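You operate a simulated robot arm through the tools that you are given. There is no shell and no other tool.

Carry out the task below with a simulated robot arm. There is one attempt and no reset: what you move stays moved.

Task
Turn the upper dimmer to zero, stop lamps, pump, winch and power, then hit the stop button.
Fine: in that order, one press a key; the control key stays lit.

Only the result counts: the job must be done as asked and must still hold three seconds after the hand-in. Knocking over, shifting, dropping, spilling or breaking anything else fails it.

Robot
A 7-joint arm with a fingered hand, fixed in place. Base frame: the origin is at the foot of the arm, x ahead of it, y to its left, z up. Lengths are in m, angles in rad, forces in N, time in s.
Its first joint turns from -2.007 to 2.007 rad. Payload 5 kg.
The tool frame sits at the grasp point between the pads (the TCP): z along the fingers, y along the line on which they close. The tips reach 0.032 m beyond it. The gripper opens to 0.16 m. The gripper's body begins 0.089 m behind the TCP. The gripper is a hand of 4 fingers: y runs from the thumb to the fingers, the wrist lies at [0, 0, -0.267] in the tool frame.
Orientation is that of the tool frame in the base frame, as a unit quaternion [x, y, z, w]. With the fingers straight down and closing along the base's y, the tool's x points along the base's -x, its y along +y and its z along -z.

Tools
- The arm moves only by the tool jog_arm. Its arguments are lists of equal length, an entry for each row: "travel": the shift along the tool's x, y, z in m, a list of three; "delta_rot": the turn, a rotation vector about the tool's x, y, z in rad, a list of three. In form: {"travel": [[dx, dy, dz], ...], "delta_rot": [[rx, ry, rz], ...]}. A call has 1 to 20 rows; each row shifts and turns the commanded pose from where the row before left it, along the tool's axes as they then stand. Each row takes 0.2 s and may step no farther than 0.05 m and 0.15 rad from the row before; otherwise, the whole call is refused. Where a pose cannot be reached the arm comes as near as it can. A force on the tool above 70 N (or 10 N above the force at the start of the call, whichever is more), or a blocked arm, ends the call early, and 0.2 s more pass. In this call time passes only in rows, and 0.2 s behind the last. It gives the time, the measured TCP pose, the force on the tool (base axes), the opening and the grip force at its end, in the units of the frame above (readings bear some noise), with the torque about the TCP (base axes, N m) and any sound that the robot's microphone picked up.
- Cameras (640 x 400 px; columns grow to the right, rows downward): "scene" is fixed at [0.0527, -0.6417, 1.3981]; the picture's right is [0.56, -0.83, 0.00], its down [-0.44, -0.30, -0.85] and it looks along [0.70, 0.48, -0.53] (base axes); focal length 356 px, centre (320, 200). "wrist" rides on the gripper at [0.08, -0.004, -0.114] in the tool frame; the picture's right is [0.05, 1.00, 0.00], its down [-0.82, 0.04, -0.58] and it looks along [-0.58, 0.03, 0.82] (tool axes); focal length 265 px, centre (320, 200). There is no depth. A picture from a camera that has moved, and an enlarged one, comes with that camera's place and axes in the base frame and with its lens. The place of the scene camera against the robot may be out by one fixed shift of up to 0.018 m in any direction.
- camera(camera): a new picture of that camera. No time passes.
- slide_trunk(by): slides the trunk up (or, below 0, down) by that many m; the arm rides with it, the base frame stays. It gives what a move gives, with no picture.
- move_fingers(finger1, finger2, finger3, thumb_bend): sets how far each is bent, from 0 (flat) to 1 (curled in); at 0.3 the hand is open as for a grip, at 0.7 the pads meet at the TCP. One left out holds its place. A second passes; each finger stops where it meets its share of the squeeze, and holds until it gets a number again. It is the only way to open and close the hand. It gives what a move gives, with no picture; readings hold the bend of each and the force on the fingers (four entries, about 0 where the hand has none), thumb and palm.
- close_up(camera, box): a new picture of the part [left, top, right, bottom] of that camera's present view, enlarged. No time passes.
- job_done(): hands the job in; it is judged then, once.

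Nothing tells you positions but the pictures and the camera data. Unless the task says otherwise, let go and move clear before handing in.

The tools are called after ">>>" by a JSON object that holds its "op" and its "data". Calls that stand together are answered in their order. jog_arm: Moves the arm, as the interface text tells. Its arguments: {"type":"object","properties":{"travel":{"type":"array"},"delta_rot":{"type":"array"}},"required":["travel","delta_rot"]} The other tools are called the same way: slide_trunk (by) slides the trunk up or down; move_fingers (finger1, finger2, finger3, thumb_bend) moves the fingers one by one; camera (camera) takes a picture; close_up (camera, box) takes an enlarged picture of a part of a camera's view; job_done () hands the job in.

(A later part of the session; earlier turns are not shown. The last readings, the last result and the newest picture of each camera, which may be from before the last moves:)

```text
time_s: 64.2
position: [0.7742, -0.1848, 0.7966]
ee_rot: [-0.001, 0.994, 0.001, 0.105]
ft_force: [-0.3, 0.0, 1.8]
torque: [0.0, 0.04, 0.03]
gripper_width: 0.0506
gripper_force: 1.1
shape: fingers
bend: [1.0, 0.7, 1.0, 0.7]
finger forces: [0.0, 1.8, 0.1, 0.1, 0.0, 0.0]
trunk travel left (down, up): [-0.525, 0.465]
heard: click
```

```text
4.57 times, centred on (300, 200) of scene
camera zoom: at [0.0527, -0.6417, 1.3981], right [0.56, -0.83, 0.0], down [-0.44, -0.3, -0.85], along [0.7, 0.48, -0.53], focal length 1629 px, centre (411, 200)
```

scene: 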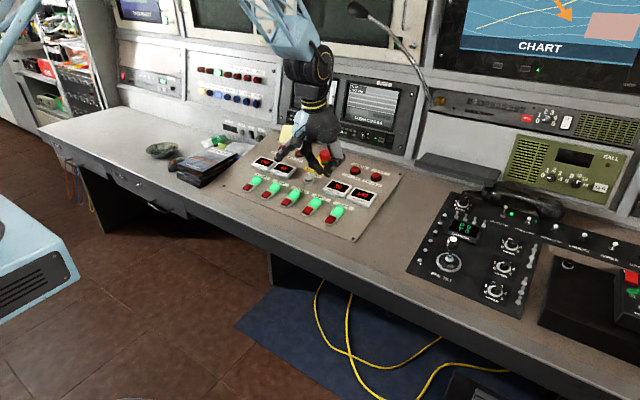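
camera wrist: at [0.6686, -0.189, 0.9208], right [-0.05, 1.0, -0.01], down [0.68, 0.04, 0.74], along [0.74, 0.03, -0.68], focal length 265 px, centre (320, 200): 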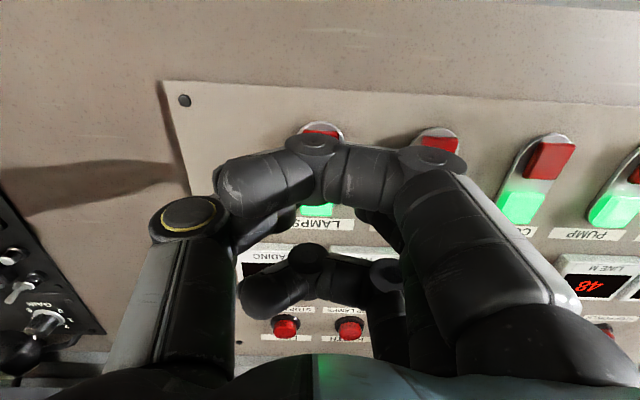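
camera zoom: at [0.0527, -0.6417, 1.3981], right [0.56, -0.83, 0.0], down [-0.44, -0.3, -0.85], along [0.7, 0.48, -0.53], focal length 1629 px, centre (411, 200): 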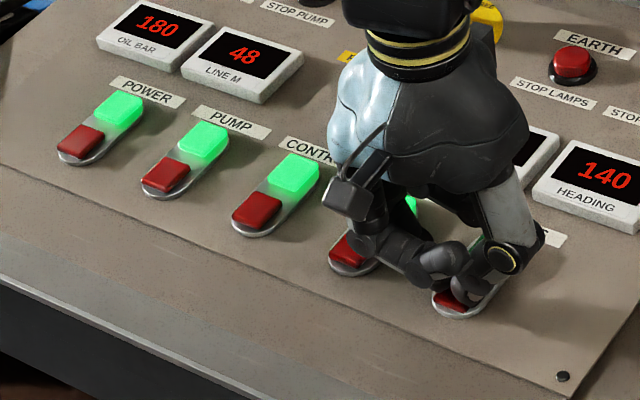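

A click was heard at light force. Releasing straight up to see whether the LAMPS green light went out.

>>> {"op": "jog_arm", "data": {"travel": [[0, 0, -0.015], [0, 0, -0.025], [0, 0, -0.03]], "delta_rot": [[0, 0, 0], [0, 0, 0], [0, 0, 0]]}}

>>> {"op": "close_up", "data": {"camera": "scene", "box": [230, 130, 400, 245]}}

>>> {"op": "camera", "data": {"camera": "wrist"}}

```text
time_s: 65.0
position: [0.7603, -0.1864, 0.8631]
ee_rot: [0.0, 0.994, 0.0, 0.105]
ft_force: [0.6, 0.2, -0.9]
torque: [0.03, -0.02, 0.01]
gripper_width: 0.0501
gripper_force: 0.0
shape: fingers
bend: [1.0, 0.7, 1.0, 0.7]
finger forces: [0.0, 0.0, 0.1, 0.0, 0.1, 0.0]
trunk travel left (down, up): [-0.525, 0.465]
```

```text
3.48 times, centred on (315, 188) of scene
camera zoom: at [0.0527, -0.6417, 1.3981], right [0.56, -0.83, 0.0], down [-0.44, -0.3, -0.85], along [0.7, 0.48, -0.53], focal length 1239 px, centre (337, 244)
```

zoom: 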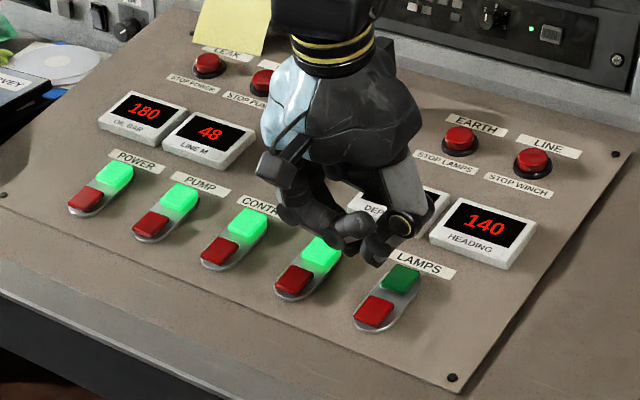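

```text
taken
camera wrist: at [0.6573, -0.1901, 0.9577], right [-0.05, 1.0, -0.01], down [0.68, 0.04, 0.74], along [0.73, 0.03, -0.68], focal length 265 px, centre (320, 200)
```

wrist: 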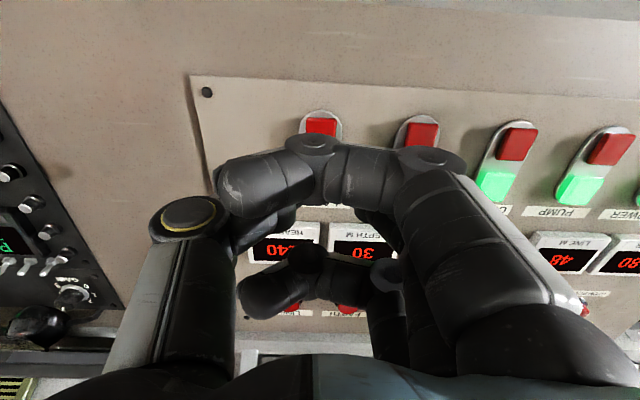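

LAMPS green is out and the rest are still lit. Next is PUMP: I'll shift +0.256 m in y at this height, then lower to just above its red cap.

>>> {"op": "jog_arm", "data": {"travel": [[0, 0.0426, 0], [0, 0.0426, 0], [0, 0.0426, 0], [0, 0.0426, 0], [0, 0.0426, 0], [0, 0.0426, 0], [0, 0, 0.03], [0, 0, 0.025]], "delta_rot": [[0, 0, 0], [0, 0, 0], [0, 0, 0], [0, 0, 0], [0, 0, 0], [0, 0, 0], [0, 0, 0], [0, 0, 0]]}}

>>> {"op": "close_up", "data": {"camera": "scene", "box": [220, 150, 340, 230]}}

>>> {"op": "camera", "data": {"camera": "wrist"}}

```text
time_s: 66.8
position: [0.7725, 0.0721, 0.8124]
ee_rot: [-0.002, 0.994, 0.002, 0.106]
ft_force: [0.0, 0.4, 0.0]
torque: [0.02, 0.03, -0.03]
gripper_width: 0.0508
gripper_force: 0.1
shape: fingers
bend: [1.0, 0.7, 1.0, 0.7]
finger forces: [0.1, 0.0, 0.1, 0.0, 0.1, 0.0]
trunk travel left (down, up): [-0.525, 0.465]
```

```text
5.00 times, centred on (280, 190) of scene
camera zoom: at [0.0527, -0.6417, 1.3981], right [0.56, -0.83, 0.0], down [-0.44, -0.3, -0.85], along [0.7, 0.48, -0.53], focal length 1782 px, centre (520, 250)
```

zoom: 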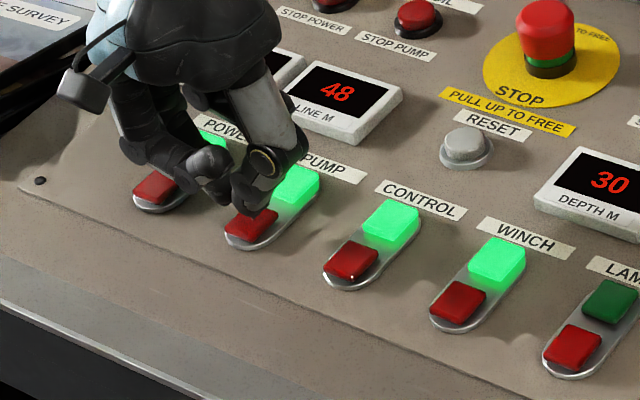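

```text
taken
camera wrist: at [0.6695, 0.0679, 0.9068], right [-0.05, 1.0, -0.01], down [0.68, 0.04, 0.74], along [0.74, 0.03, -0.68], focal length 265 px, centre (320, 200)
```

wrist: 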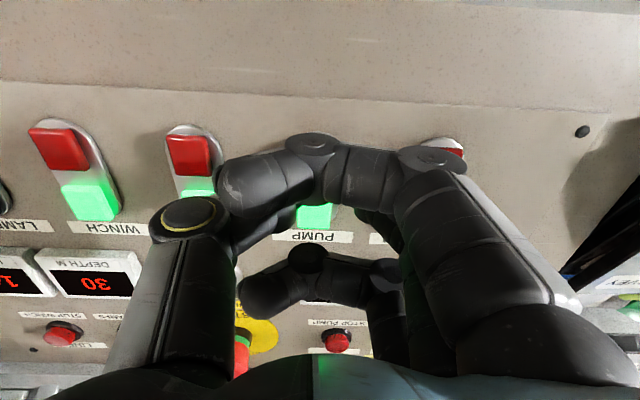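

>>> {"op": "jog_arm", "data": {"travel": [[0, 0, 0.006], [0, 0, 0.004]], "delta_rot": [[0, 0, 0], [0, 0, 0]]}}

>>> {"op": "close_up", "data": {"camera": "scene", "box": [240, 170, 300, 215]}}

```text
time_s: 67.4
position: [0.7741, 0.0706, 0.8019]
ee_rot: [0.0, 0.994, 0.001, 0.106]
ft_force: [0.3, -0.2, 0.9]
torque: [0.02, 0.01, 0.01]
gripper_width: 0.0506
gripper_force: 0.1
shape: fingers
bend: [1.0, 0.7, 1.0, 0.7]
finger forces: [0.0, 0.0, 0.0, 0.1, 0.0, 0.0]
trunk travel left (down, up): [-0.525, 0.465]
```

```text
8.89 times, centred on (270, 192) of scene
camera zoom: at [0.0527, -0.6417, 1.3981], right [0.56, -0.83, 0.0], down [-0.44, -0.3, -0.85], along [0.7, 0.48, -0.53], focal length 3167 px, centre (764, 267)
```

zoom: 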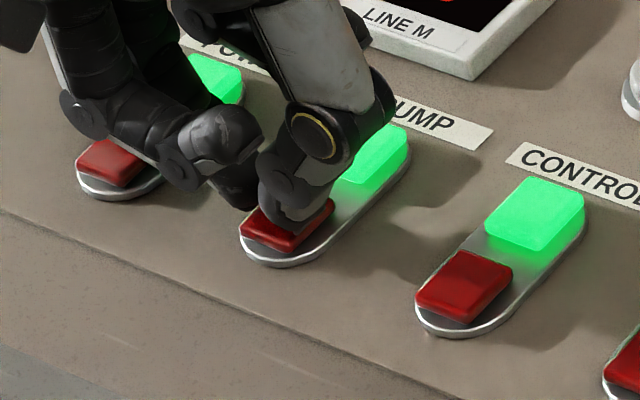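

Centred over the PUMP red cap, just above contact. Pressing.

>>> {"op": "jog_arm", "data": {"travel": [[0, 0, 0.0025], [0, 0, 0.0025]], "delta_rot": [[0, 0, 0], [0, 0, 0]]}}

```text
time_s: 68.0
position: [0.7735, 0.0706, 0.7965]
ee_rot: [0.0, 0.994, 0.0, 0.106]
ft_force: [-0.4, 0.6, 2.5]
torque: [0.01, -0.01, -0.02]
gripper_width: 0.0505
gripper_force: 0.7
shape: fingers
bend: [1.0, 0.7, 1.0, 0.7]
finger forces: [0.0, 1.6, 0.0, 0.0, 0.0, 0.1]
trunk travel left (down, up): [-0.525, 0.465]
```

No click yet; a touch deeper.

>>> {"op": "jog_arm", "data": {"travel": [[0, 0, 0.001]], "delta_rot": [[0, 0, 0]]}}

```text
time_s: 68.4
position: [0.774, 0.071, 0.7957]
ee_rot: [-0.001, 0.994, 0.001, 0.105]
ft_force: [-1.3, 0.0, 2.5]
torque: [0.02, 0.0, 0.01]
gripper_width: 0.0505
gripper_force: 1.3
shape: fingers
bend: [1.0, 0.7, 1.0, 0.7]
finger forces: [0.1, 2.4, 0.0, 0.0, 0.1, 0.0]
trunk travel left (down, up): [-0.525, 0.465]
heard: click
```

Click heard on PUMP. Releasing straight up and checking.

>>> {"op": "jog_arm", "data": {"travel": [[0, 0, -0.016], [0, 0, -0.025], [0, 0, -0.03]], "delta_rot": [[0, 0, 0], [0, 0, 0], [0, 0, 0]]}}

>>> {"op": "close_up", "data": {"camera": "scene", "box": [230, 130, 400, 245]}}

```text
time_s: 69.2
position: [0.7589, 0.0692, 0.8644]
ee_rot: [-0.001, 0.994, 0.001, 0.105]
ft_force: [-0.6, 1.5, -0.9]
torque: [-0.03, 0.0, -0.02]
gripper_width: 0.0506
gripper_force: 0.0
shape: fingers
bend: [1.0, 0.7, 1.0, 0.7]
finger forces: [0.1, 0.0, 0.1, 0.0, 0.0, 0.0]
trunk travel left (down, up): [-0.525, 0.465]
```

```text
3.48 times, centred on (315, 188) of scene
camera zoom: at [0.0527, -0.6417, 1.3981], right [0.56, -0.83, 0.0], down [-0.44, -0.3, -0.85], along [0.7, 0.48, -0.53], focal length 1239 px, centre (337, 244)
```

zoom: 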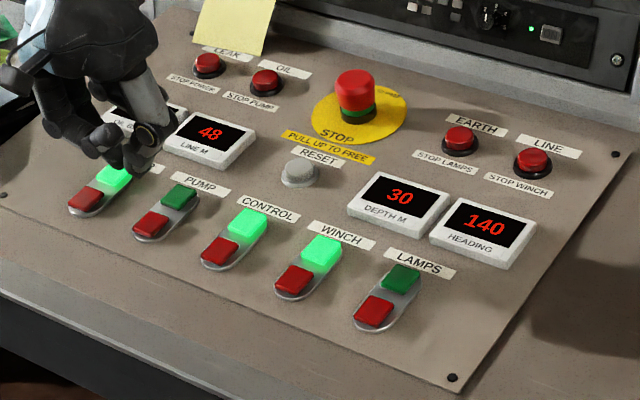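

PUMP is out. Next WINCH: shift -0.170 m in y and lower to just above its red cap.

>>> {"op": "jog_arm", "data": {"travel": [[0, -0.0426, 0], [0, -0.0426, 0], [0, -0.0426, 0], [0, -0.0426, 0], [0, 0, 0.03], [0, 0, 0.025], [0, 0, 0.006], [0, 0, 0.004]], "delta_rot": [[0, 0, 0], [0, 0, 0], [0, 0, 0], [0, 0, 0], [0, 0, 0], [0, 0, 0], [0, 0, 0], [0, 0, 0]]}}

>>> {"op": "close_up", "data": {"camera": "scene", "box": [270, 180, 350, 230]}}

```text
time_s: 71.0
position: [0.773, -0.099, 0.8]
ee_rot: [-0.001, 0.994, 0.001, 0.106]
ft_force: [-0.6, -0.5, 0.6]
torque: [0.05, 0.0, 0.01]
gripper_width: 0.0505
gripper_force: 0.2
shape: fingers
bend: [1.0, 0.7, 1.0, 0.7]
finger forces: [0.0, 0.0, 0.0, 0.0, 0.0, 0.1]
trunk travel left (down, up): [-0.525, 0.465]
```

```text
8.00 times, centred on (310, 205) of scene
camera zoom: at [0.0527, -0.6417, 1.3981], right [0.56, -0.83, 0.0], down [-0.44, -0.3, -0.85], along [0.7, 0.48, -0.53], focal length 2850 px, centre (400, 160)
```

zoom: 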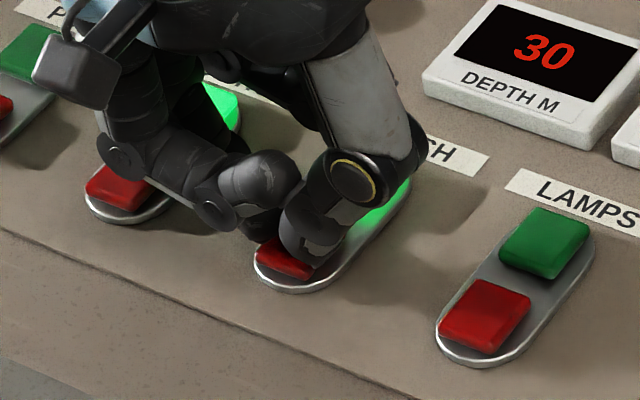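

Centred over WINCH red. Pressing.

>>> {"op": "jog_arm", "data": {"travel": [[0, 0, 0.0025], [0, 0, 0.0025]], "delta_rot": [[0, 0, 0], [0, 0, 0]]}}

```text
time_s: 71.6
position: [0.774, -0.1003, 0.7958]
ee_rot: [-0.001, 0.994, 0.001, 0.107]
ft_force: [-0.9, -0.5, 2.0]
torque: [0.03, -0.03, 0.0]
gripper_width: 0.0507
gripper_force: 1.1
shape: fingers
bend: [1.0, 0.7, 1.0, 0.7]
finger forces: [0.0, 2.2, 0.0, 0.0, 0.0, 0.0]
trunk travel left (down, up): [-0.525, 0.465]
heard: click
```

Click heard on WINCH. Releasing and checking.

>>> {"op": "jog_arm", "data": {"travel": [[0, 0, -0.015], [0, 0, -0.025], [0, 0, -0.03]], "delta_rot": [[0, 0, 0], [0, 0, 0], [0, 0, 0]]}}

>>> {"op": "close_up", "data": {"camera": "scene", "box": [230, 130, 400, 245]}}

```text
time_s: 72.4
position: [0.7602, -0.0996, 0.8656]
ee_rot: [-0.001, 0.994, 0.001, 0.105]
ft_force: [-0.2, -0.1, 0.1]
torque: [-0.04, -0.03, 0.02]
gripper_width: 0.0505
gripper_force: 0.1
shape: fingers
bend: [1.0, 0.7, 1.0, 0.7]
finger forces: [0.1, 0.0, 0.0, 0.0, 0.0, 0.0]
trunk travel left (down, up): [-0.525, 0.465]
```

```text
3.48 times, centred on (315, 188) of scene
camera zoom: at [0.0527, -0.6417, 1.3981], right [0.56, -0.83, 0.0], down [-0.44, -0.3, -0.85], along [0.7, 0.48, -0.53], focal length 1239 px, centre (337, 244)
```

zoom: 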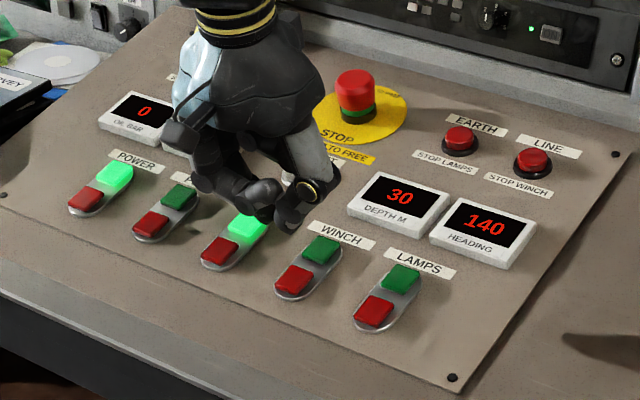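

WINCH is out and CONTROL is still lit. Next POWER: shift +0.256 m in y and lower to just above its red cap.

>>> {"op": "jog_arm", "data": {"travel": [[0, 0.04265, 0], [0, 0.04265, 0], [0, 0.04265, 0], [0, 0.04265, 0], [0, 0.04265, 0], [0, 0.04265, 0], [0, 0, 0.03], [0, 0, 0.025]], "delta_rot": [[0, 0, 0], [0, 0, 0], [0, 0, 0], [0, 0, 0], [0, 0, 0], [0, 0, 0], [0, 0, 0], [0, 0, 0]]}}

>>> {"op": "close_up", "data": {"camera": "scene", "box": [190, 140, 310, 220]}}

>>> {"op": "camera", "data": {"camera": "wrist"}}

```text
time_s: 74.2
position: [0.771, 0.1572, 0.8106]
ee_rot: [-0.001, 0.994, 0.001, 0.105]
ft_force: [0.2, 0.5, 0.0]
torque: [0.01, 0.01, 0.02]
gripper_width: 0.0505
gripper_force: 0.0
shape: fingers
bend: [1.0, 0.7, 1.0, 0.7]
finger forces: [0.1, 0.0, 0.1, 0.0, 0.1, 0.1]
trunk travel left (down, up): [-0.525, 0.465]
```

```text
5.00 times, centred on (250, 180) of scene
camera zoom: at [0.0527, -0.6417, 1.3981], right [0.56, -0.83, 0.0], down [-0.44, -0.3, -0.85], along [0.7, 0.48, -0.53], focal length 1782 px, centre (670, 300)
```

zoom: 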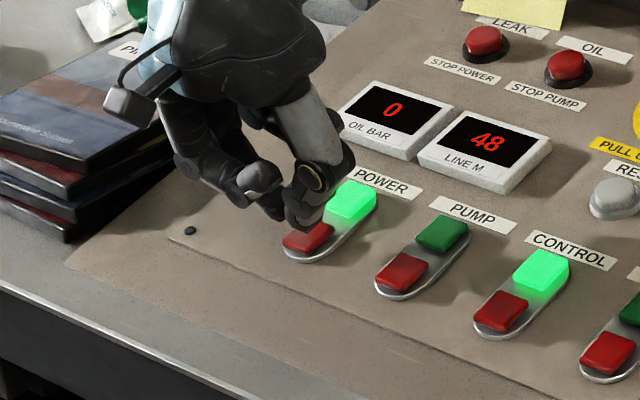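

```text
taken
camera wrist: at [0.6672, 0.1526, 0.9065], right [-0.05, 1.0, -0.01], down [0.68, 0.04, 0.74], along [0.74, 0.03, -0.68], focal length 265 px, centre (320, 200)
```

wrist: 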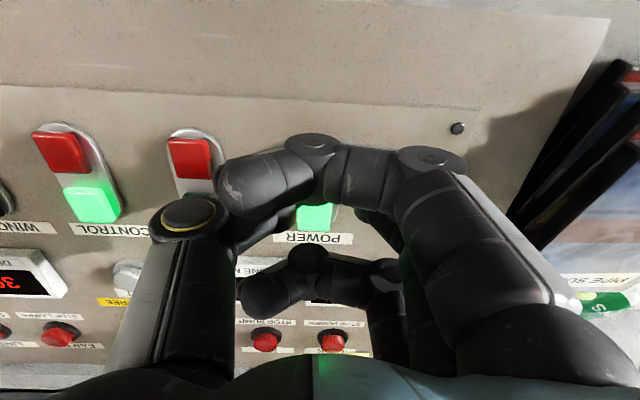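

The books to the left are about 6 cm clear of the hand. Lowering to just above POWER red.

>>> {"op": "jog_arm", "data": {"travel": [[0, 0, 0.006], [0, 0, 0.004]], "delta_rot": [[0, 0, 0], [0, 0, 0]]}}

>>> {"op": "close_up", "data": {"camera": "scene", "box": [220, 160, 280, 205]}}

```text
time_s: 74.8
position: [0.7726, 0.1569, 0.8016]
ee_rot: [-0.002, 0.994, 0.001, 0.105]
ft_force: [-0.2, -0.2, -1.1]
torque: [0.03, 0.02, -0.01]
gripper_width: 0.0505
gripper_force: 0.0
shape: fingers
bend: [1.0, 0.7, 1.0, 0.7]
finger forces: [0.0, 0.1, 0.0, 0.1, 0.1, 0.1]
trunk travel left (down, up): [-0.525, 0.465]
```

```text
8.89 times, centred on (250, 182) of scene
camera zoom: at [0.0527, -0.6417, 1.3981], right [0.56, -0.83, 0.0], down [-0.44, -0.3, -0.85], along [0.7, 0.48, -0.53], focal length 3167 px, centre (942, 356)
```

zoom: 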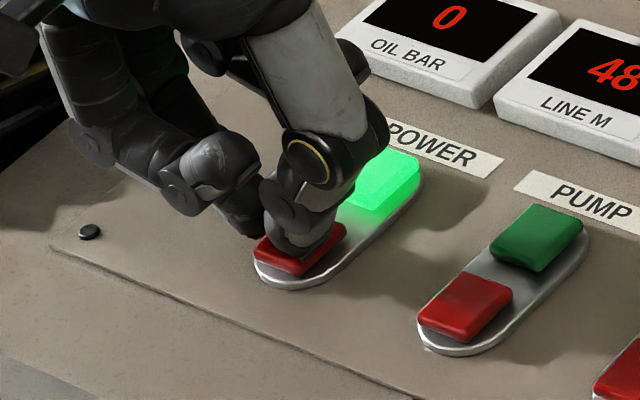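

>>> {"op": "jog_arm", "data": {"travel": [[0, 0, 0.0025], [0, 0, 0.0025]], "delta_rot": [[0, 0, 0], [0, 0, 0]]}}

```text
time_s: 75.4
position: [0.7729, 0.1558, 0.7975]
ee_rot: [-0.001, 0.994, 0.002, 0.106]
ft_force: [-0.7, 0.1, 1.5]
torque: [0.01, -0.03, 0.01]
gripper_width: 0.0507
gripper_force: 0.9
shape: fingers
bend: [1.0, 0.7, 1.0, 0.7]
finger forces: [0.1, 1.6, 0.0, 0.1, 0.1, 0.0]
trunk travel left (down, up): [-0.525, 0.465]
```

Contact but no click yet; pressing a touch deeper.

>>> {"op": "jog_arm", "data": {"travel": [[0, 0, 0.001]], "delta_rot": [[0, 0, 0]]}}

```text
time_s: 75.8
position: [0.7747, 0.1572, 0.7963]
ee_rot: [-0.002, 0.994, 0.001, 0.105]
ft_force: [-0.6, 0.3, 2.3]
torque: [0.02, 0.01, 0.01]
gripper_width: 0.0505
gripper_force: 1.2
shape: fingers
bend: [1.0, 0.7, 1.0, 0.7]
finger forces: [0.1, 2.1, 0.0, 0.1, 0.1, 0.0]
trunk travel left (down, up): [-0.525, 0.465]
heard: click
```

Click heard on POWER. Releasing upward and checking the panel.

>>> {"op": "jog_arm", "data": {"travel": [[0, 0, -0.016], [0, 0, -0.025], [0, 0, -0.03], [0, 0, -0.03]], "delta_rot": [[0, 0, 0], [0, 0, 0], [0, 0, 0], [0, 0, 0]]}}

>>> {"op": "close_up", "data": {"camera": "scene", "box": [220, 120, 400, 245]}}

>>> {"op": "camera", "data": {"camera": "wrist"}}

```text
time_s: 76.8
position: [0.7544, 0.1539, 0.8933]
ee_rot: [-0.001, 0.994, 0.0, 0.106]
ft_force: [0.0, 0.8, -0.3]
torque: [0.03, 0.0, 0.04]
gripper_width: 0.0505
gripper_force: 0.0
shape: fingers
bend: [1.0, 0.7, 1.0, 0.7]
finger forces: [0.1, 0.0, 0.0, 0.1, 0.0, 0.0]
trunk travel left (down, up): [-0.525, 0.465]
```

```text
3.20 times, centred on (310, 182) of scene
camera zoom: at [0.0527, -0.6417, 1.3981], right [0.56, -0.83, 0.0], down [-0.44, -0.3, -0.85], along [0.7, 0.48, -0.53], focal length 1140 px, centre (352, 256)
```

zoom: 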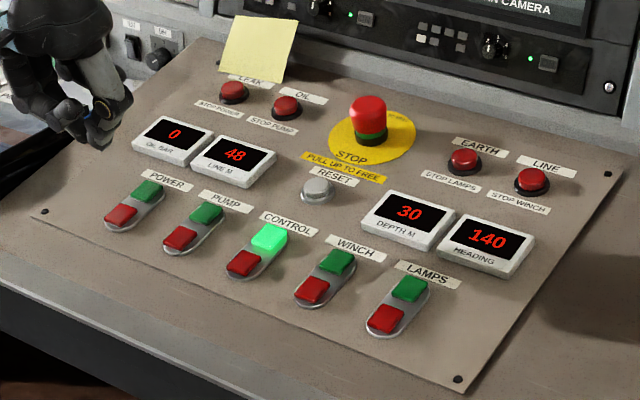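

```text
taken
camera wrist: at [0.651, 0.1495, 0.9877], right [-0.05, 1.0, -0.01], down [0.68, 0.04, 0.74], along [0.74, 0.03, -0.68], focal length 265 px, centre (320, 200)
```

wrist: 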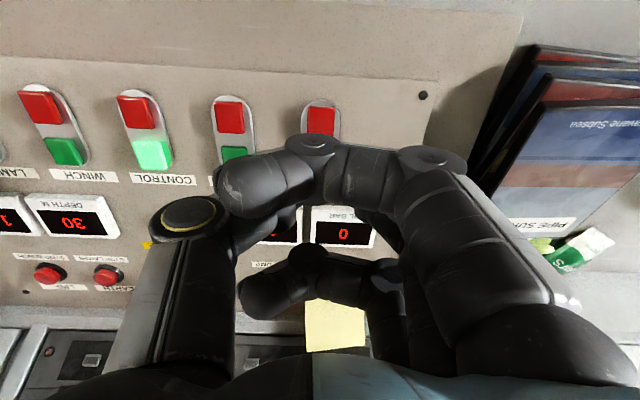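

LAMPS, PUMP, WINCH and POWER are all out, and CONTROL is still lit. I place the STOP cap at about (1.011, -0.016, 0.844). I'll move in front of it at height and take a clear look before going closer.

>>> {"op": "jog_arm", "data": {"travel": [[0, -0.0428, -0.01], [0, -0.0428, -0.01], [0, -0.0428, 0], [0, -0.0427, 0], [-0.04, 0, 0], [-0.04, 0, 0], [-0.04, 0, 0]], "delta_rot": [[0, 0, 0], [0, 0, 0], [0, 0, 0], [0, 0, 0], [0, 0, 0], [0, 0, 0], [0, 0, 0]]}}

>>> {"op": "move_fingers", "data": {"finger1": 0.3}}

>>> {"op": "camera", "data": {"camera": "wrist"}}

>>> {"op": "camera", "data": {"camera": "scene"}}

```text
time_s: 78.4
position: [0.8669, -0.0175, 0.9401]
ee_rot: [-0.001, 0.994, 0.001, 0.105]
ft_force: [-0.4, 0.6, -0.6]
torque: [0.0, -0.02, 0.0]
gripper_width: 0.0506
gripper_force: 0.1
shape: fingers
bend: [1.0, 0.7, 1.0, 0.7]
finger forces: [0.0, 0.0, 0.1, 0.0, 0.1, 0.0]
trunk travel left (down, up): [-0.525, 0.465]
```

```text
time_s: 79.4
position: [0.8658, -0.0187, 0.94]
ee_rot: [-0.001, 0.994, 0.002, 0.105]
ft_force: [0.8, 0.7, -1.3]
torque: [-0.02, -0.04, 0.01]
gripper_width: 0.0926
gripper_force: 0.1
shape: fingers
bend: [0.3, 0.7, 1.0, 0.7]
finger forces: [0.1, 0.1, 0.1, 0.0, 0.0, 0.0]
trunk travel left (down, up): [-0.525, 0.465]
```

```text
taken
camera wrist: at [0.7638, -0.0222, 1.0341], right [-0.05, 1.0, -0.01], down [0.68, 0.04, 0.74], along [0.74, 0.03, -0.68], focal length 265 px, centre (320, 200)
```

wrist: 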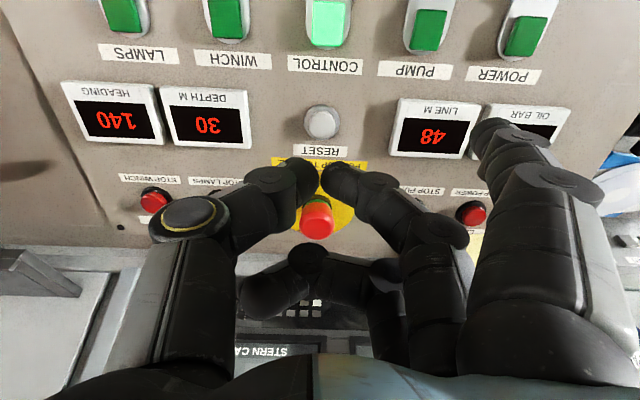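

```text
taken
```

scene: 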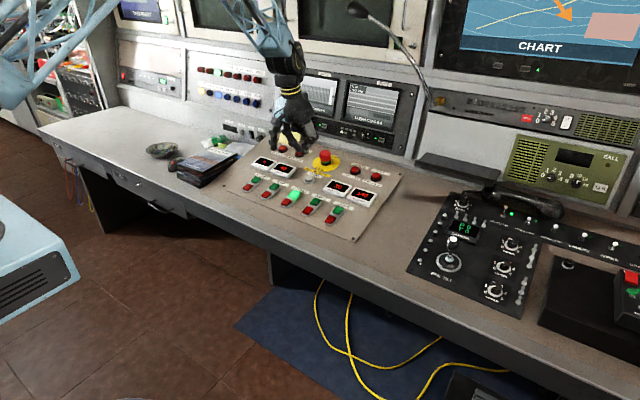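

>>> {"op": "close_up", "data": {"camera": "wrist", "box": [270, 170, 370, 250]}}

>>> {"op": "close_up", "data": {"camera": "scene", "box": [260, 100, 400, 200]}}

```text
5.00 times, centred on (320, 210) of wrist
camera zoom: at [0.7638, -0.0222, 1.0341], right [-0.05, 1.0, -0.01], down [0.68, 0.04, 0.74], along [0.74, 0.03, -0.68], focal length 1327 px, centre (320, 150)
```

zoom: 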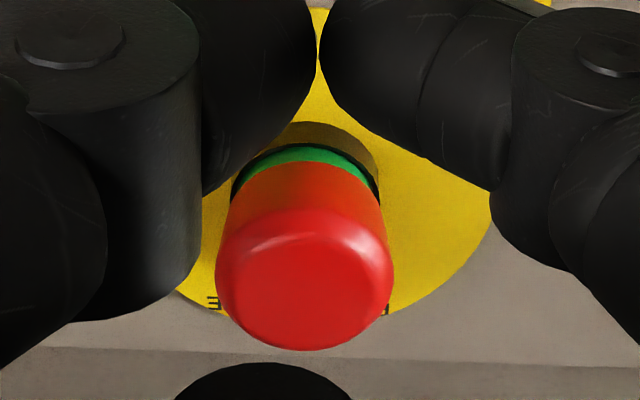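

```text
4.00 times, centred on (330, 150) of scene
camera zoom: at [0.0527, -0.6417, 1.3981], right [0.56, -0.83, 0.0], down [-0.44, -0.3, -0.85], along [0.7, 0.48, -0.53], focal length 1425 px, centre (280, 400)
```

zoom: 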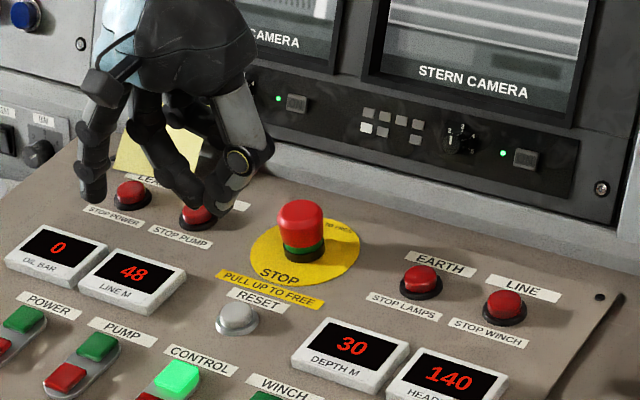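

The STOP cap is a 4 cm mushroom, popped up with its green band visible, at about (1.005, -0.014, 0.85). I'll curl finger 1 and move over it, staying about 8 cm above.

>>> {"op": "move_fingers", "data": {"finger1": 1.0}}

>>> {"op": "jog_arm", "data": {"travel": [[-0.04, 0.0024, 0], [-0.04, 0, 0], [-0.035, 0, 0]], "delta_rot": [[0, 0, 0], [0, 0, 0], [0, 0, 0]]}}

>>> {"op": "camera", "data": {"camera": "scene"}}

>>> {"op": "close_up", "data": {"camera": "scene", "box": [270, 90, 390, 180]}}

>>> {"op": "camera", "data": {"camera": "wrist"}}

```text
time_s: 80.4
position: [0.8666, -0.0197, 0.9392]
ee_rot: [-0.002, 0.994, 0.001, 0.105]
ft_force: [0.6, -0.3, 0.0]
torque: [-0.01, -0.01, -0.04]
gripper_width: 0.0505
gripper_force: 0.0
shape: fingers
bend: [1.0, 0.7, 1.0, 0.7]
finger forces: [0.0, 0.0, 0.0, 0.0, 0.0, 0.0]
trunk travel left (down, up): [-0.525, 0.465]
```

```text
time_s: 81.2
position: [0.9793, -0.0147, 0.9597]
ee_rot: [-0.002, 0.994, 0.001, 0.106]
ft_force: [0.3, 0.5, 0.0]
torque: [0.01, 0.01, -0.03]
gripper_width: 0.0503
gripper_force: 0.0
shape: fingers
bend: [1.0, 0.7, 1.0, 0.7]
finger forces: [0.1, 0.0, 0.1, 0.0, 0.0, 0.0]
trunk travel left (down, up): [-0.525, 0.465]
```

```text
taken
```

scene: 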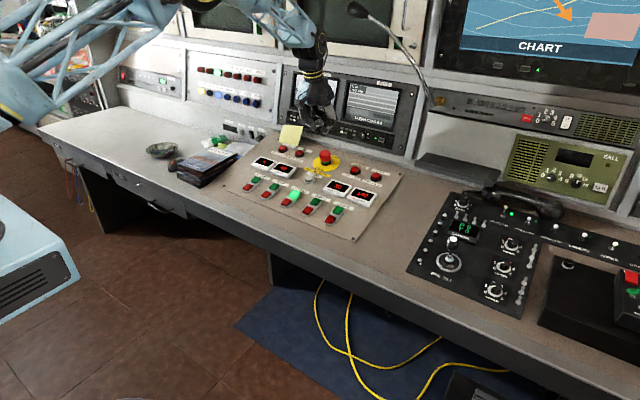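

```text
4.44 times, centred on (330, 135) of scene
camera zoom: at [0.0527, -0.6417, 1.3981], right [0.56, -0.83, 0.0], down [-0.44, -0.3, -0.85], along [0.7, 0.48, -0.53], focal length 1584 px, centre (276, 489)
```

zoom: 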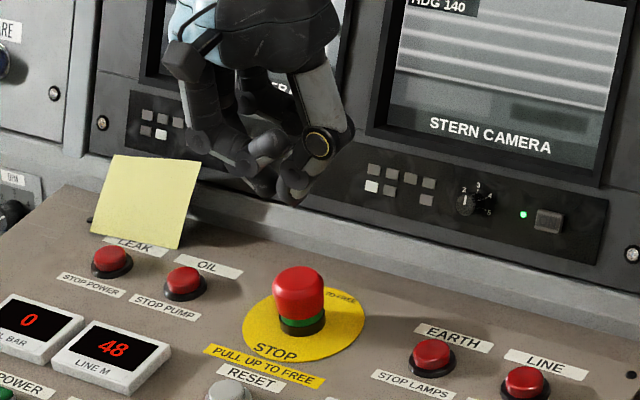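

```text
taken
camera wrist: at [0.8762, -0.019, 1.0549], right [-0.05, 1.0, -0.01], down [0.68, 0.04, 0.74], along [0.73, 0.03, -0.68], focal length 265 px, centre (320, 200)
```

wrist: 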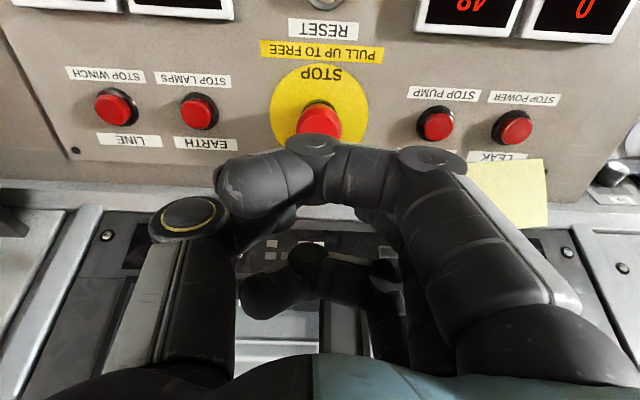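

The tips line up over STOP with roughly 7–8 cm to go. I'll descend 4 cm and re-check alignment.

>>> {"op": "jog_arm", "data": {"travel": [[0, 0, 0.02], [0, 0, 0.02]], "delta_rot": [[0, 0, 0], [0, 0, 0]]}}

>>> {"op": "close_up", "data": {"camera": "scene", "box": [290, 110, 370, 180]}}

>>> {"op": "close_up", "data": {"camera": "wrist", "box": [240, 80, 400, 200]}}

```text
time_s: 81.8
position: [0.9875, -0.0132, 0.9195]
ee_rot: [0.0, 0.994, 0.001, 0.105]
ft_force: [0.7, 0.4, 0.7]
torque: [0.05, 0.01, -0.01]
gripper_width: 0.0505
gripper_force: 0.1
shape: fingers
bend: [1.0, 0.7, 1.0, 0.7]
finger forces: [0.0, 0.0, 0.1, 0.0, 0.0, 0.0]
trunk travel left (down, up): [-0.525, 0.465]
```

```text
5.71 times, centred on (330, 145) of scene
camera zoom: at [0.0527, -0.6417, 1.3981], right [0.56, -0.83, 0.0], down [-0.44, -0.3, -0.85], along [0.7, 0.48, -0.53], focal length 2036 px, centre (263, 514)
```

zoom: 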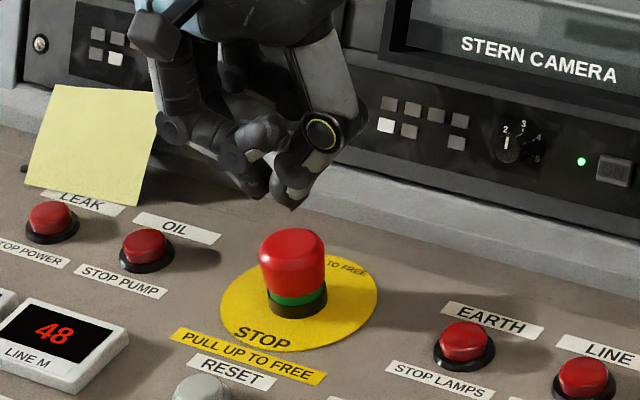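

```text
3.33 times, centred on (320, 140) of wrist
camera zoom: at [0.8842, -0.0176, 1.0153], right [-0.05, 1.0, -0.01], down [0.68, 0.04, 0.74], along [0.73, 0.03, -0.68], focal length 885 px, centre (320, 400)
```

zoom: 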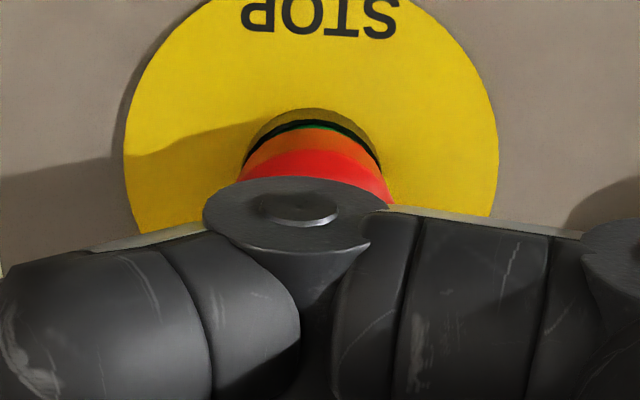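

Scene and wrist views agree within about a centimetre; a small 5 mm forward shift keeps me within the cap for either reading. I'll shift, descend 15 mm and look again.

>>> {"op": "jog_arm", "data": {"travel": [[-0.005, -0.001, 0], [0, 0, 0.008], [0, 0, 0.007]], "delta_rot": [[0, 0, 0], [0, 0, 0], [0, 0, 0]]}}

>>> {"op": "close_up", "data": {"camera": "scene", "box": [295, 120, 355, 175]}}

>>> {"op": "camera", "data": {"camera": "scene"}}

```text
time_s: 82.6
position: [0.9951, -0.0134, 0.9089]
ee_rot: [-0.002, 0.995, 0.001, 0.104]
ft_force: [0.5, 0.3, 0.6]
torque: [0.0, 0.0, 0.0]
gripper_width: 0.0506
gripper_force: 0.1
shape: fingers
bend: [1.0, 0.7, 1.0, 0.7]
finger forces: [0.0, 0.0, 0.0, 0.0, 0.0, 0.0]
trunk travel left (down, up): [-0.525, 0.465]
```

```text
7.27 times, centred on (325, 148) of scene
camera zoom: at [0.0527, -0.6417, 1.3981], right [0.56, -0.83, 0.0], down [-0.44, -0.3, -0.85], along [0.7, 0.48, -0.53], focal length 2591 px, centre (284, 582)
```

zoom: 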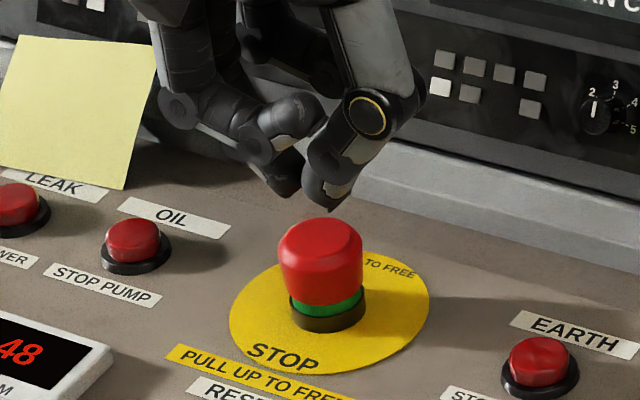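

```text
taken
```

scene: 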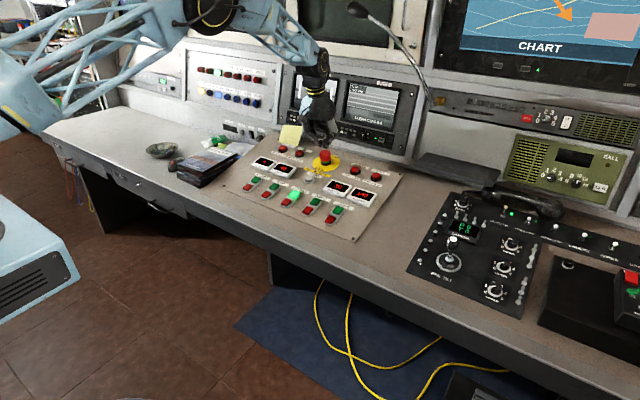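

>>> {"op": "jog_arm", "data": {"travel": [[-0.003, 0, 0.006], [0, 0, 0.006]], "delta_rot": [[0, 0, 0], [0, 0, 0]]}}

>>> {"op": "close_up", "data": {"camera": "scene", "box": [300, 130, 350, 175]}}

>>> {"op": "close_up", "data": {"camera": "wrist", "box": [200, 80, 440, 230]}}

```text
time_s: 83.2
position: [1.002, -0.0147, 0.8992]
ee_rot: [-0.001, 0.994, 0.001, 0.105]
ft_force: [-0.4, -0.1, -0.6]
torque: [-0.01, -0.03, -0.01]
gripper_width: 0.0504
gripper_force: 0.2
shape: fingers
bend: [1.0, 0.7, 1.0, 0.7]
finger forces: [0.1, 0.1, 0.1, 0.0, 0.0, 0.0]
trunk travel left (down, up): [-0.525, 0.465]
```

```text
8.89 times, centred on (325, 152) of scene
camera zoom: at [0.0527, -0.6417, 1.3981], right [0.56, -0.83, 0.0], down [-0.44, -0.3, -0.85], along [0.7, 0.48, -0.53], focal length 3167 px, centre (276, 622)
```

zoom: 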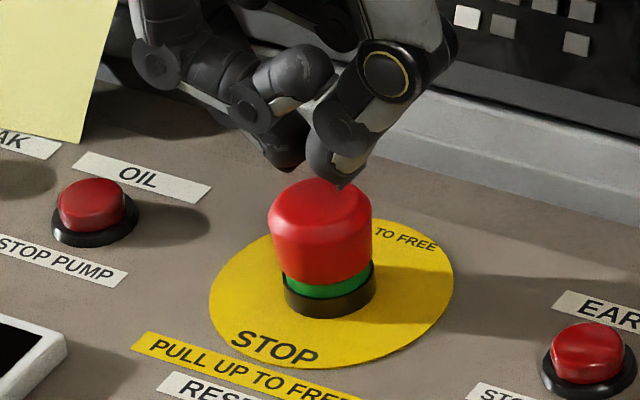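

```text
2.67 times, centred on (320, 155) of wrist
camera zoom: at [0.898, -0.0176, 0.9939], right [-0.05, 1.0, -0.01], down [0.68, 0.04, 0.74], along [0.73, 0.03, -0.68], focal length 708 px, centre (320, 320)
```

zoom: 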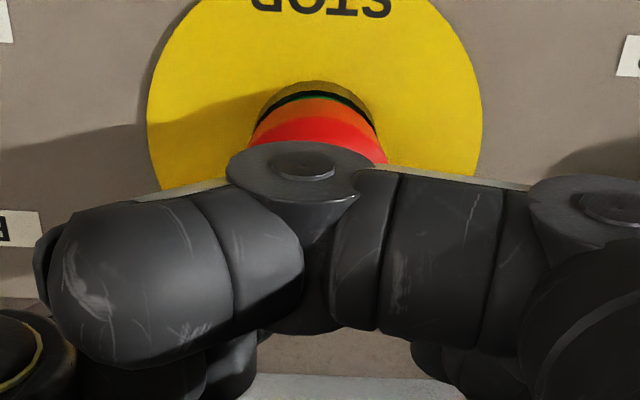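

Tips are close above the cap's top face. Continuing down in small steps, watching for contact.

>>> {"op": "jog_arm", "data": {"travel": [[0, 0, 0.004]], "delta_rot": [[0, 0, 0]]}}

>>> {"op": "jog_arm", "data": {"travel": [[0, 0, 0.004]], "delta_rot": [[0, 0, 0]]}}

>>> {"op": "close_up", "data": {"camera": "scene", "box": [300, 130, 350, 175]}}

```text
time_s: 83.6
position: [1.0014, -0.0137, 0.8947]
ee_rot: [-0.001, 0.994, 0.001, 0.106]
ft_force: [0.2, 0.1, 0.0]
torque: [-0.03, -0.01, -0.02]
gripper_width: 0.0505
gripper_force: 0.0
shape: fingers
bend: [1.0, 0.7, 1.0, 0.7]
finger forces: [0.1, 0.0, 0.0, 0.0, 0.0, 0.0]
trunk travel left (down, up): [-0.525, 0.465]
```

```text
time_s: 84.0
position: [1.003, -0.0136, 0.8911]
ee_rot: [-0.001, 0.994, 0.001, 0.105]
ft_force: [0.4, -0.3, -0.4]
torque: [0.02, 0.01, -0.01]
gripper_width: 0.0502
gripper_force: 0.0
shape: fingers
bend: [1.0, 0.7, 1.0, 0.7]
finger forces: [0.0, 0.1, 0.0, 0.0, 0.0, 0.1]
trunk travel left (down, up): [-0.525, 0.465]
```

```text
8.89 times, centred on (325, 152) of scene
camera zoom: at [0.0527, -0.6417, 1.3981], right [0.56, -0.83, 0.0], down [-0.44, -0.3, -0.85], along [0.7, 0.48, -0.53], focal length 3167 px, centre (276, 622)
```

zoom: 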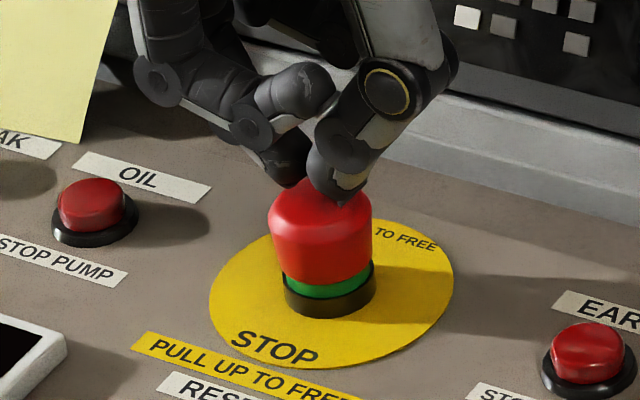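

>>> {"op": "jog_arm", "data": {"travel": [[0, 0, 0.003]], "delta_rot": [[0, 0, 0]]}}

>>> {"op": "jog_arm", "data": {"travel": [[0, 0, 0.003]], "delta_rot": [[0, 0, 0]]}}

>>> {"op": "close_up", "data": {"camera": "scene", "box": [300, 130, 350, 175]}}

```text
time_s: 84.4
position: [1.0031, -0.0131, 0.8886]
ee_rot: [-0.001, 0.994, 0.001, 0.106]
ft_force: [0.7, -0.7, -0.7]
torque: [0.0, 0.0, 0.02]
gripper_width: 0.0505
gripper_force: 0.0
shape: fingers
bend: [1.0, 0.7, 1.0, 0.7]
finger forces: [0.0, 0.0, 0.0, 0.0, 0.0, 0.0]
trunk travel left (down, up): [-0.525, 0.465]
```

```text
time_s: 84.8
position: [1.0045, -0.0147, 0.8867]
ee_rot: [-0.001, 0.994, 0.001, 0.107]
ft_force: [-0.9, -1.3, 6.3]
torque: [-0.12, -0.02, -0.03]
gripper_width: 0.0503
gripper_force: 3.6
shape: fingers
bend: [1.0, 0.7, 1.0, 0.7]
finger forces: [0.2, 0.1, 0.1, 0.1, 6.3, 0.0]
trunk travel left (down, up): [-0.525, 0.465]
```

```text
8.89 times, centred on (325, 152) of scene
camera zoom: at [0.0527, -0.6417, 1.3981], right [0.56, -0.83, 0.0], down [-0.44, -0.3, -0.85], along [0.7, 0.48, -0.53], focal length 3167 px, centre (276, 622)
```

zoom: 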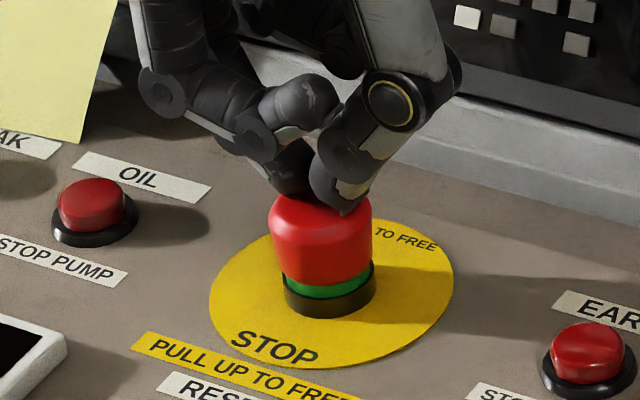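

Contact with the STOP cap (6 N on the thumb). Now pushing it down steadily.

>>> {"op": "jog_arm", "data": {"travel": [[0, 0, 0.003]], "delta_rot": [[0, 0, 0]]}}

>>> {"op": "close_up", "data": {"camera": "scene", "box": [300, 130, 350, 175]}}

```text
time_s: 85.2
position: [1.0033, -0.0138, 0.8817]
ee_rot: [-0.001, 0.994, 0.001, 0.105]
ft_force: [0.2, 0.9, 0.6]
torque: [-0.01, -0.01, 0.0]
gripper_width: 0.0504
gripper_force: 0.1
shape: fingers
bend: [1.0, 0.7, 1.0, 0.7]
finger forces: [0.1, 0.0, 0.0, 0.1, 0.0, 0.1]
trunk travel left (down, up): [-0.525, 0.465]
```

```text
8.89 times, centred on (325, 152) of scene
camera zoom: at [0.0527, -0.6417, 1.3981], right [0.56, -0.83, 0.0], down [-0.44, -0.3, -0.85], along [0.7, 0.48, -0.53], focal length 3167 px, centre (276, 622)
```

zoom: 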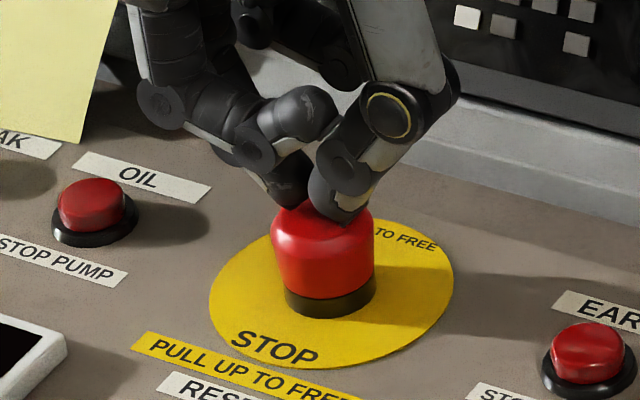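

The cap snapped down: the green band is hidden and the load vanished. Retracting straight up to confirm that it stays latched.

>>> {"op": "jog_arm", "data": {"travel": [[0, 0, -0.01], [0, 0, -0.02], [0, 0, -0.03]], "delta_rot": [[0, 0, 0], [0, 0, 0], [0, 0, 0]]}}

>>> {"op": "close_up", "data": {"camera": "scene", "box": [295, 120, 355, 175]}}

>>> {"op": "camera", "data": {"camera": "scene"}}

```text
time_s: 86.0
position: [0.9907, -0.0144, 0.9432]
ee_rot: [-0.001, 0.994, 0.0, 0.106]
ft_force: [-0.5, 0.2, -1.0]
torque: [-0.03, 0.01, -0.01]
gripper_width: 0.0503
gripper_force: 0.0
shape: fingers
bend: [1.0, 0.7, 1.0, 0.7]
finger forces: [0.0, 0.1, 0.0, 0.0, 0.0, 0.1]
trunk travel left (down, up): [-0.525, 0.465]
```

```text
7.27 times, centred on (325, 148) of scene
camera zoom: at [0.0527, -0.6417, 1.3981], right [0.56, -0.83, 0.0], down [-0.44, -0.3, -0.85], along [0.7, 0.48, -0.53], focal length 2591 px, centre (284, 582)
```

zoom: 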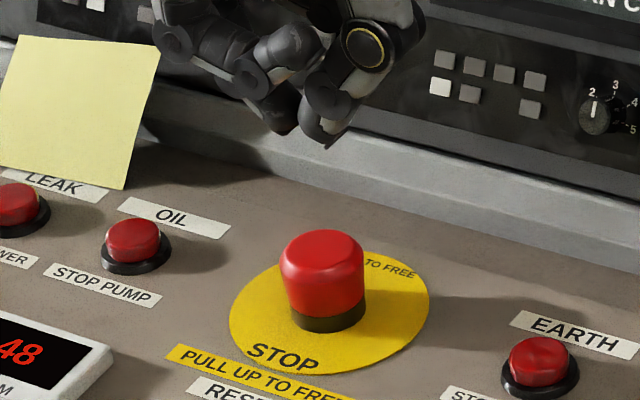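

```text
taken
```

scene: 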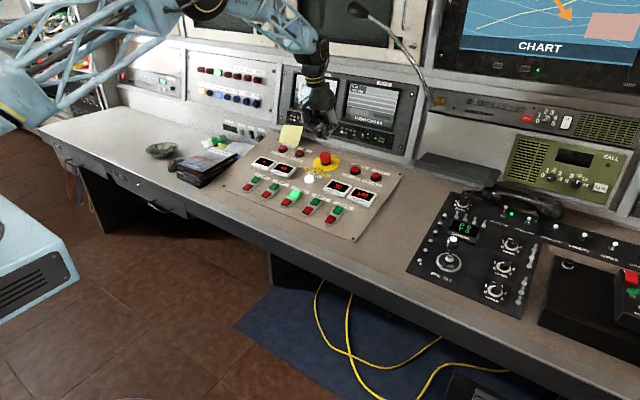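

STOP stays latched down and the RESET lamp has lit. I'll retreat up and back, clear of the desk, then check the whole console once more.

>>> {"op": "jog_arm", "data": {"travel": [[0.0, 0, -0.03], [0.03, 0, -0.02], [0.045, 0, -0.01], [0.045, 0, -0.01], [0.045, 0, -0.02], [0.045, 0, -0.02], [0.03, 0, -0.02]], "delta_rot": [[0, 0, 0], [0, 0, 0], [0, 0, 0], [0, 0, 0], [0, 0, 0], [0, 0, 0], [0, 0, 0]]}}

>>> {"op": "close_up", "data": {"camera": "scene", "box": [220, 120, 400, 245]}}

>>> {"op": "close_up", "data": {"camera": "scene", "box": [400, 170, 640, 320]}}

>>> {"op": "close_up", "data": {"camera": "scene", "box": [470, 225, 550, 310]}}

>>> {"op": "camera", "data": {"camera": "wrist"}}

```text
time_s: 87.6
position: [0.7279, -0.0154, 1.0189]
ee_rot: [-0.001, 0.994, 0.001, 0.107]
ft_force: [-1.7, 0.8, 0.3]
torque: [-0.01, 0.0, 0.03]
gripper_width: 0.0502
gripper_force: 0.0
shape: fingers
bend: [1.0, 0.7, 1.0, 0.7]
finger forces: [0.0, 0.0, 0.0, 0.1, 0.0, 0.1]
trunk travel left (down, up): [-0.525, 0.465]
```

```text
3.20 times, centred on (310, 182) of scene
camera zoom: at [0.0527, -0.6417, 1.3981], right [0.56, -0.83, 0.0], down [-0.44, -0.3, -0.85], along [0.7, 0.48, -0.53], focal length 1140 px, centre (352, 256)
```

zoom: 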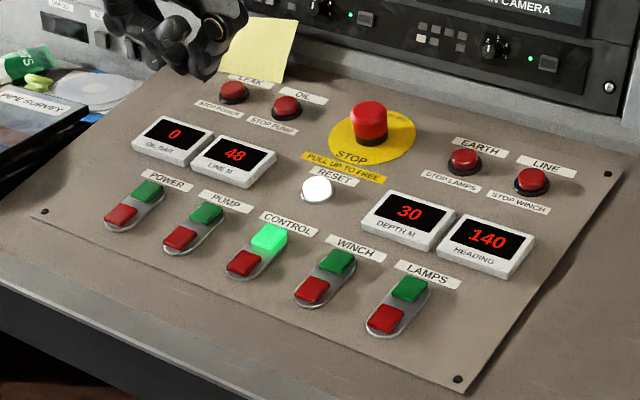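

```text
2.67 times, centred on (520, 245) of scene
camera zoom: at [0.0527, -0.6417, 1.3981], right [0.56, -0.83, 0.0], down [-0.44, -0.3, -0.85], along [0.7, 0.48, -0.53], focal length 950 px, centre (-213, 80)
```

zoom: 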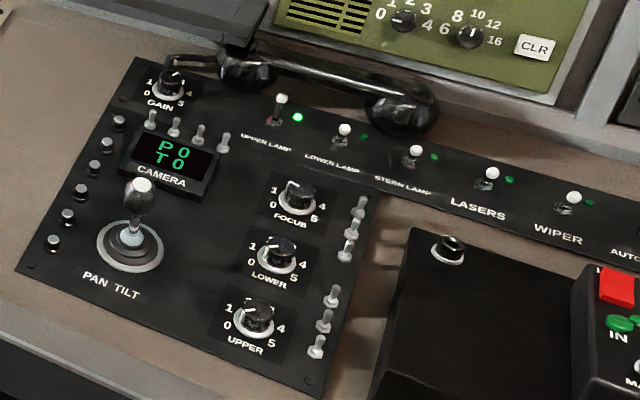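

```text
4.71 times, centred on (510, 268) of scene
camera zoom: at [0.0527, -0.6417, 1.3981], right [0.56, -0.83, 0.0], down [-0.44, -0.3, -0.85], along [0.7, 0.48, -0.53], focal length 1677 px, centre (-574, -118)
```

zoom: 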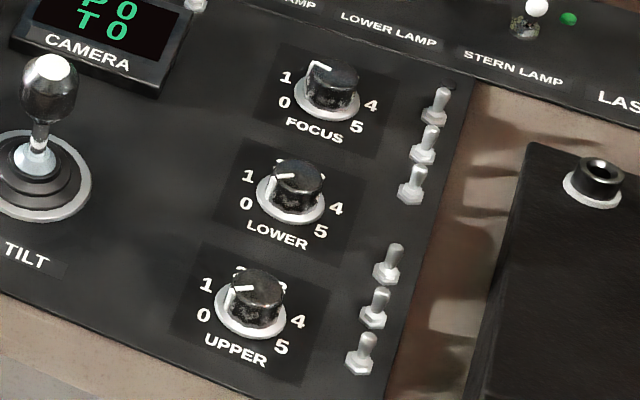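

```text
taken
camera wrist: at [0.6254, -0.0197, 1.1132], right [-0.05, 1.0, -0.01], down [0.68, 0.04, 0.74], along [0.74, 0.03, -0.68], focal length 265 px, centre (320, 200)
```

wrist: 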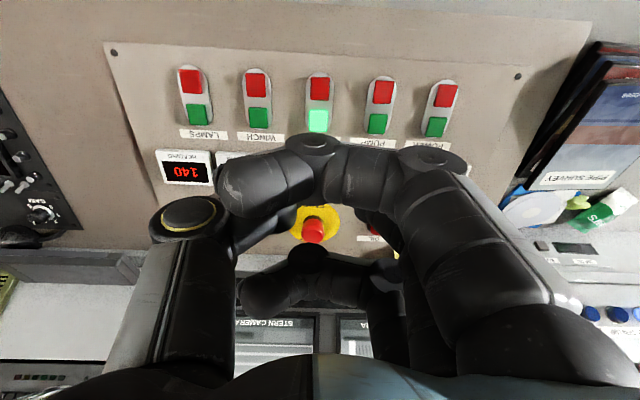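

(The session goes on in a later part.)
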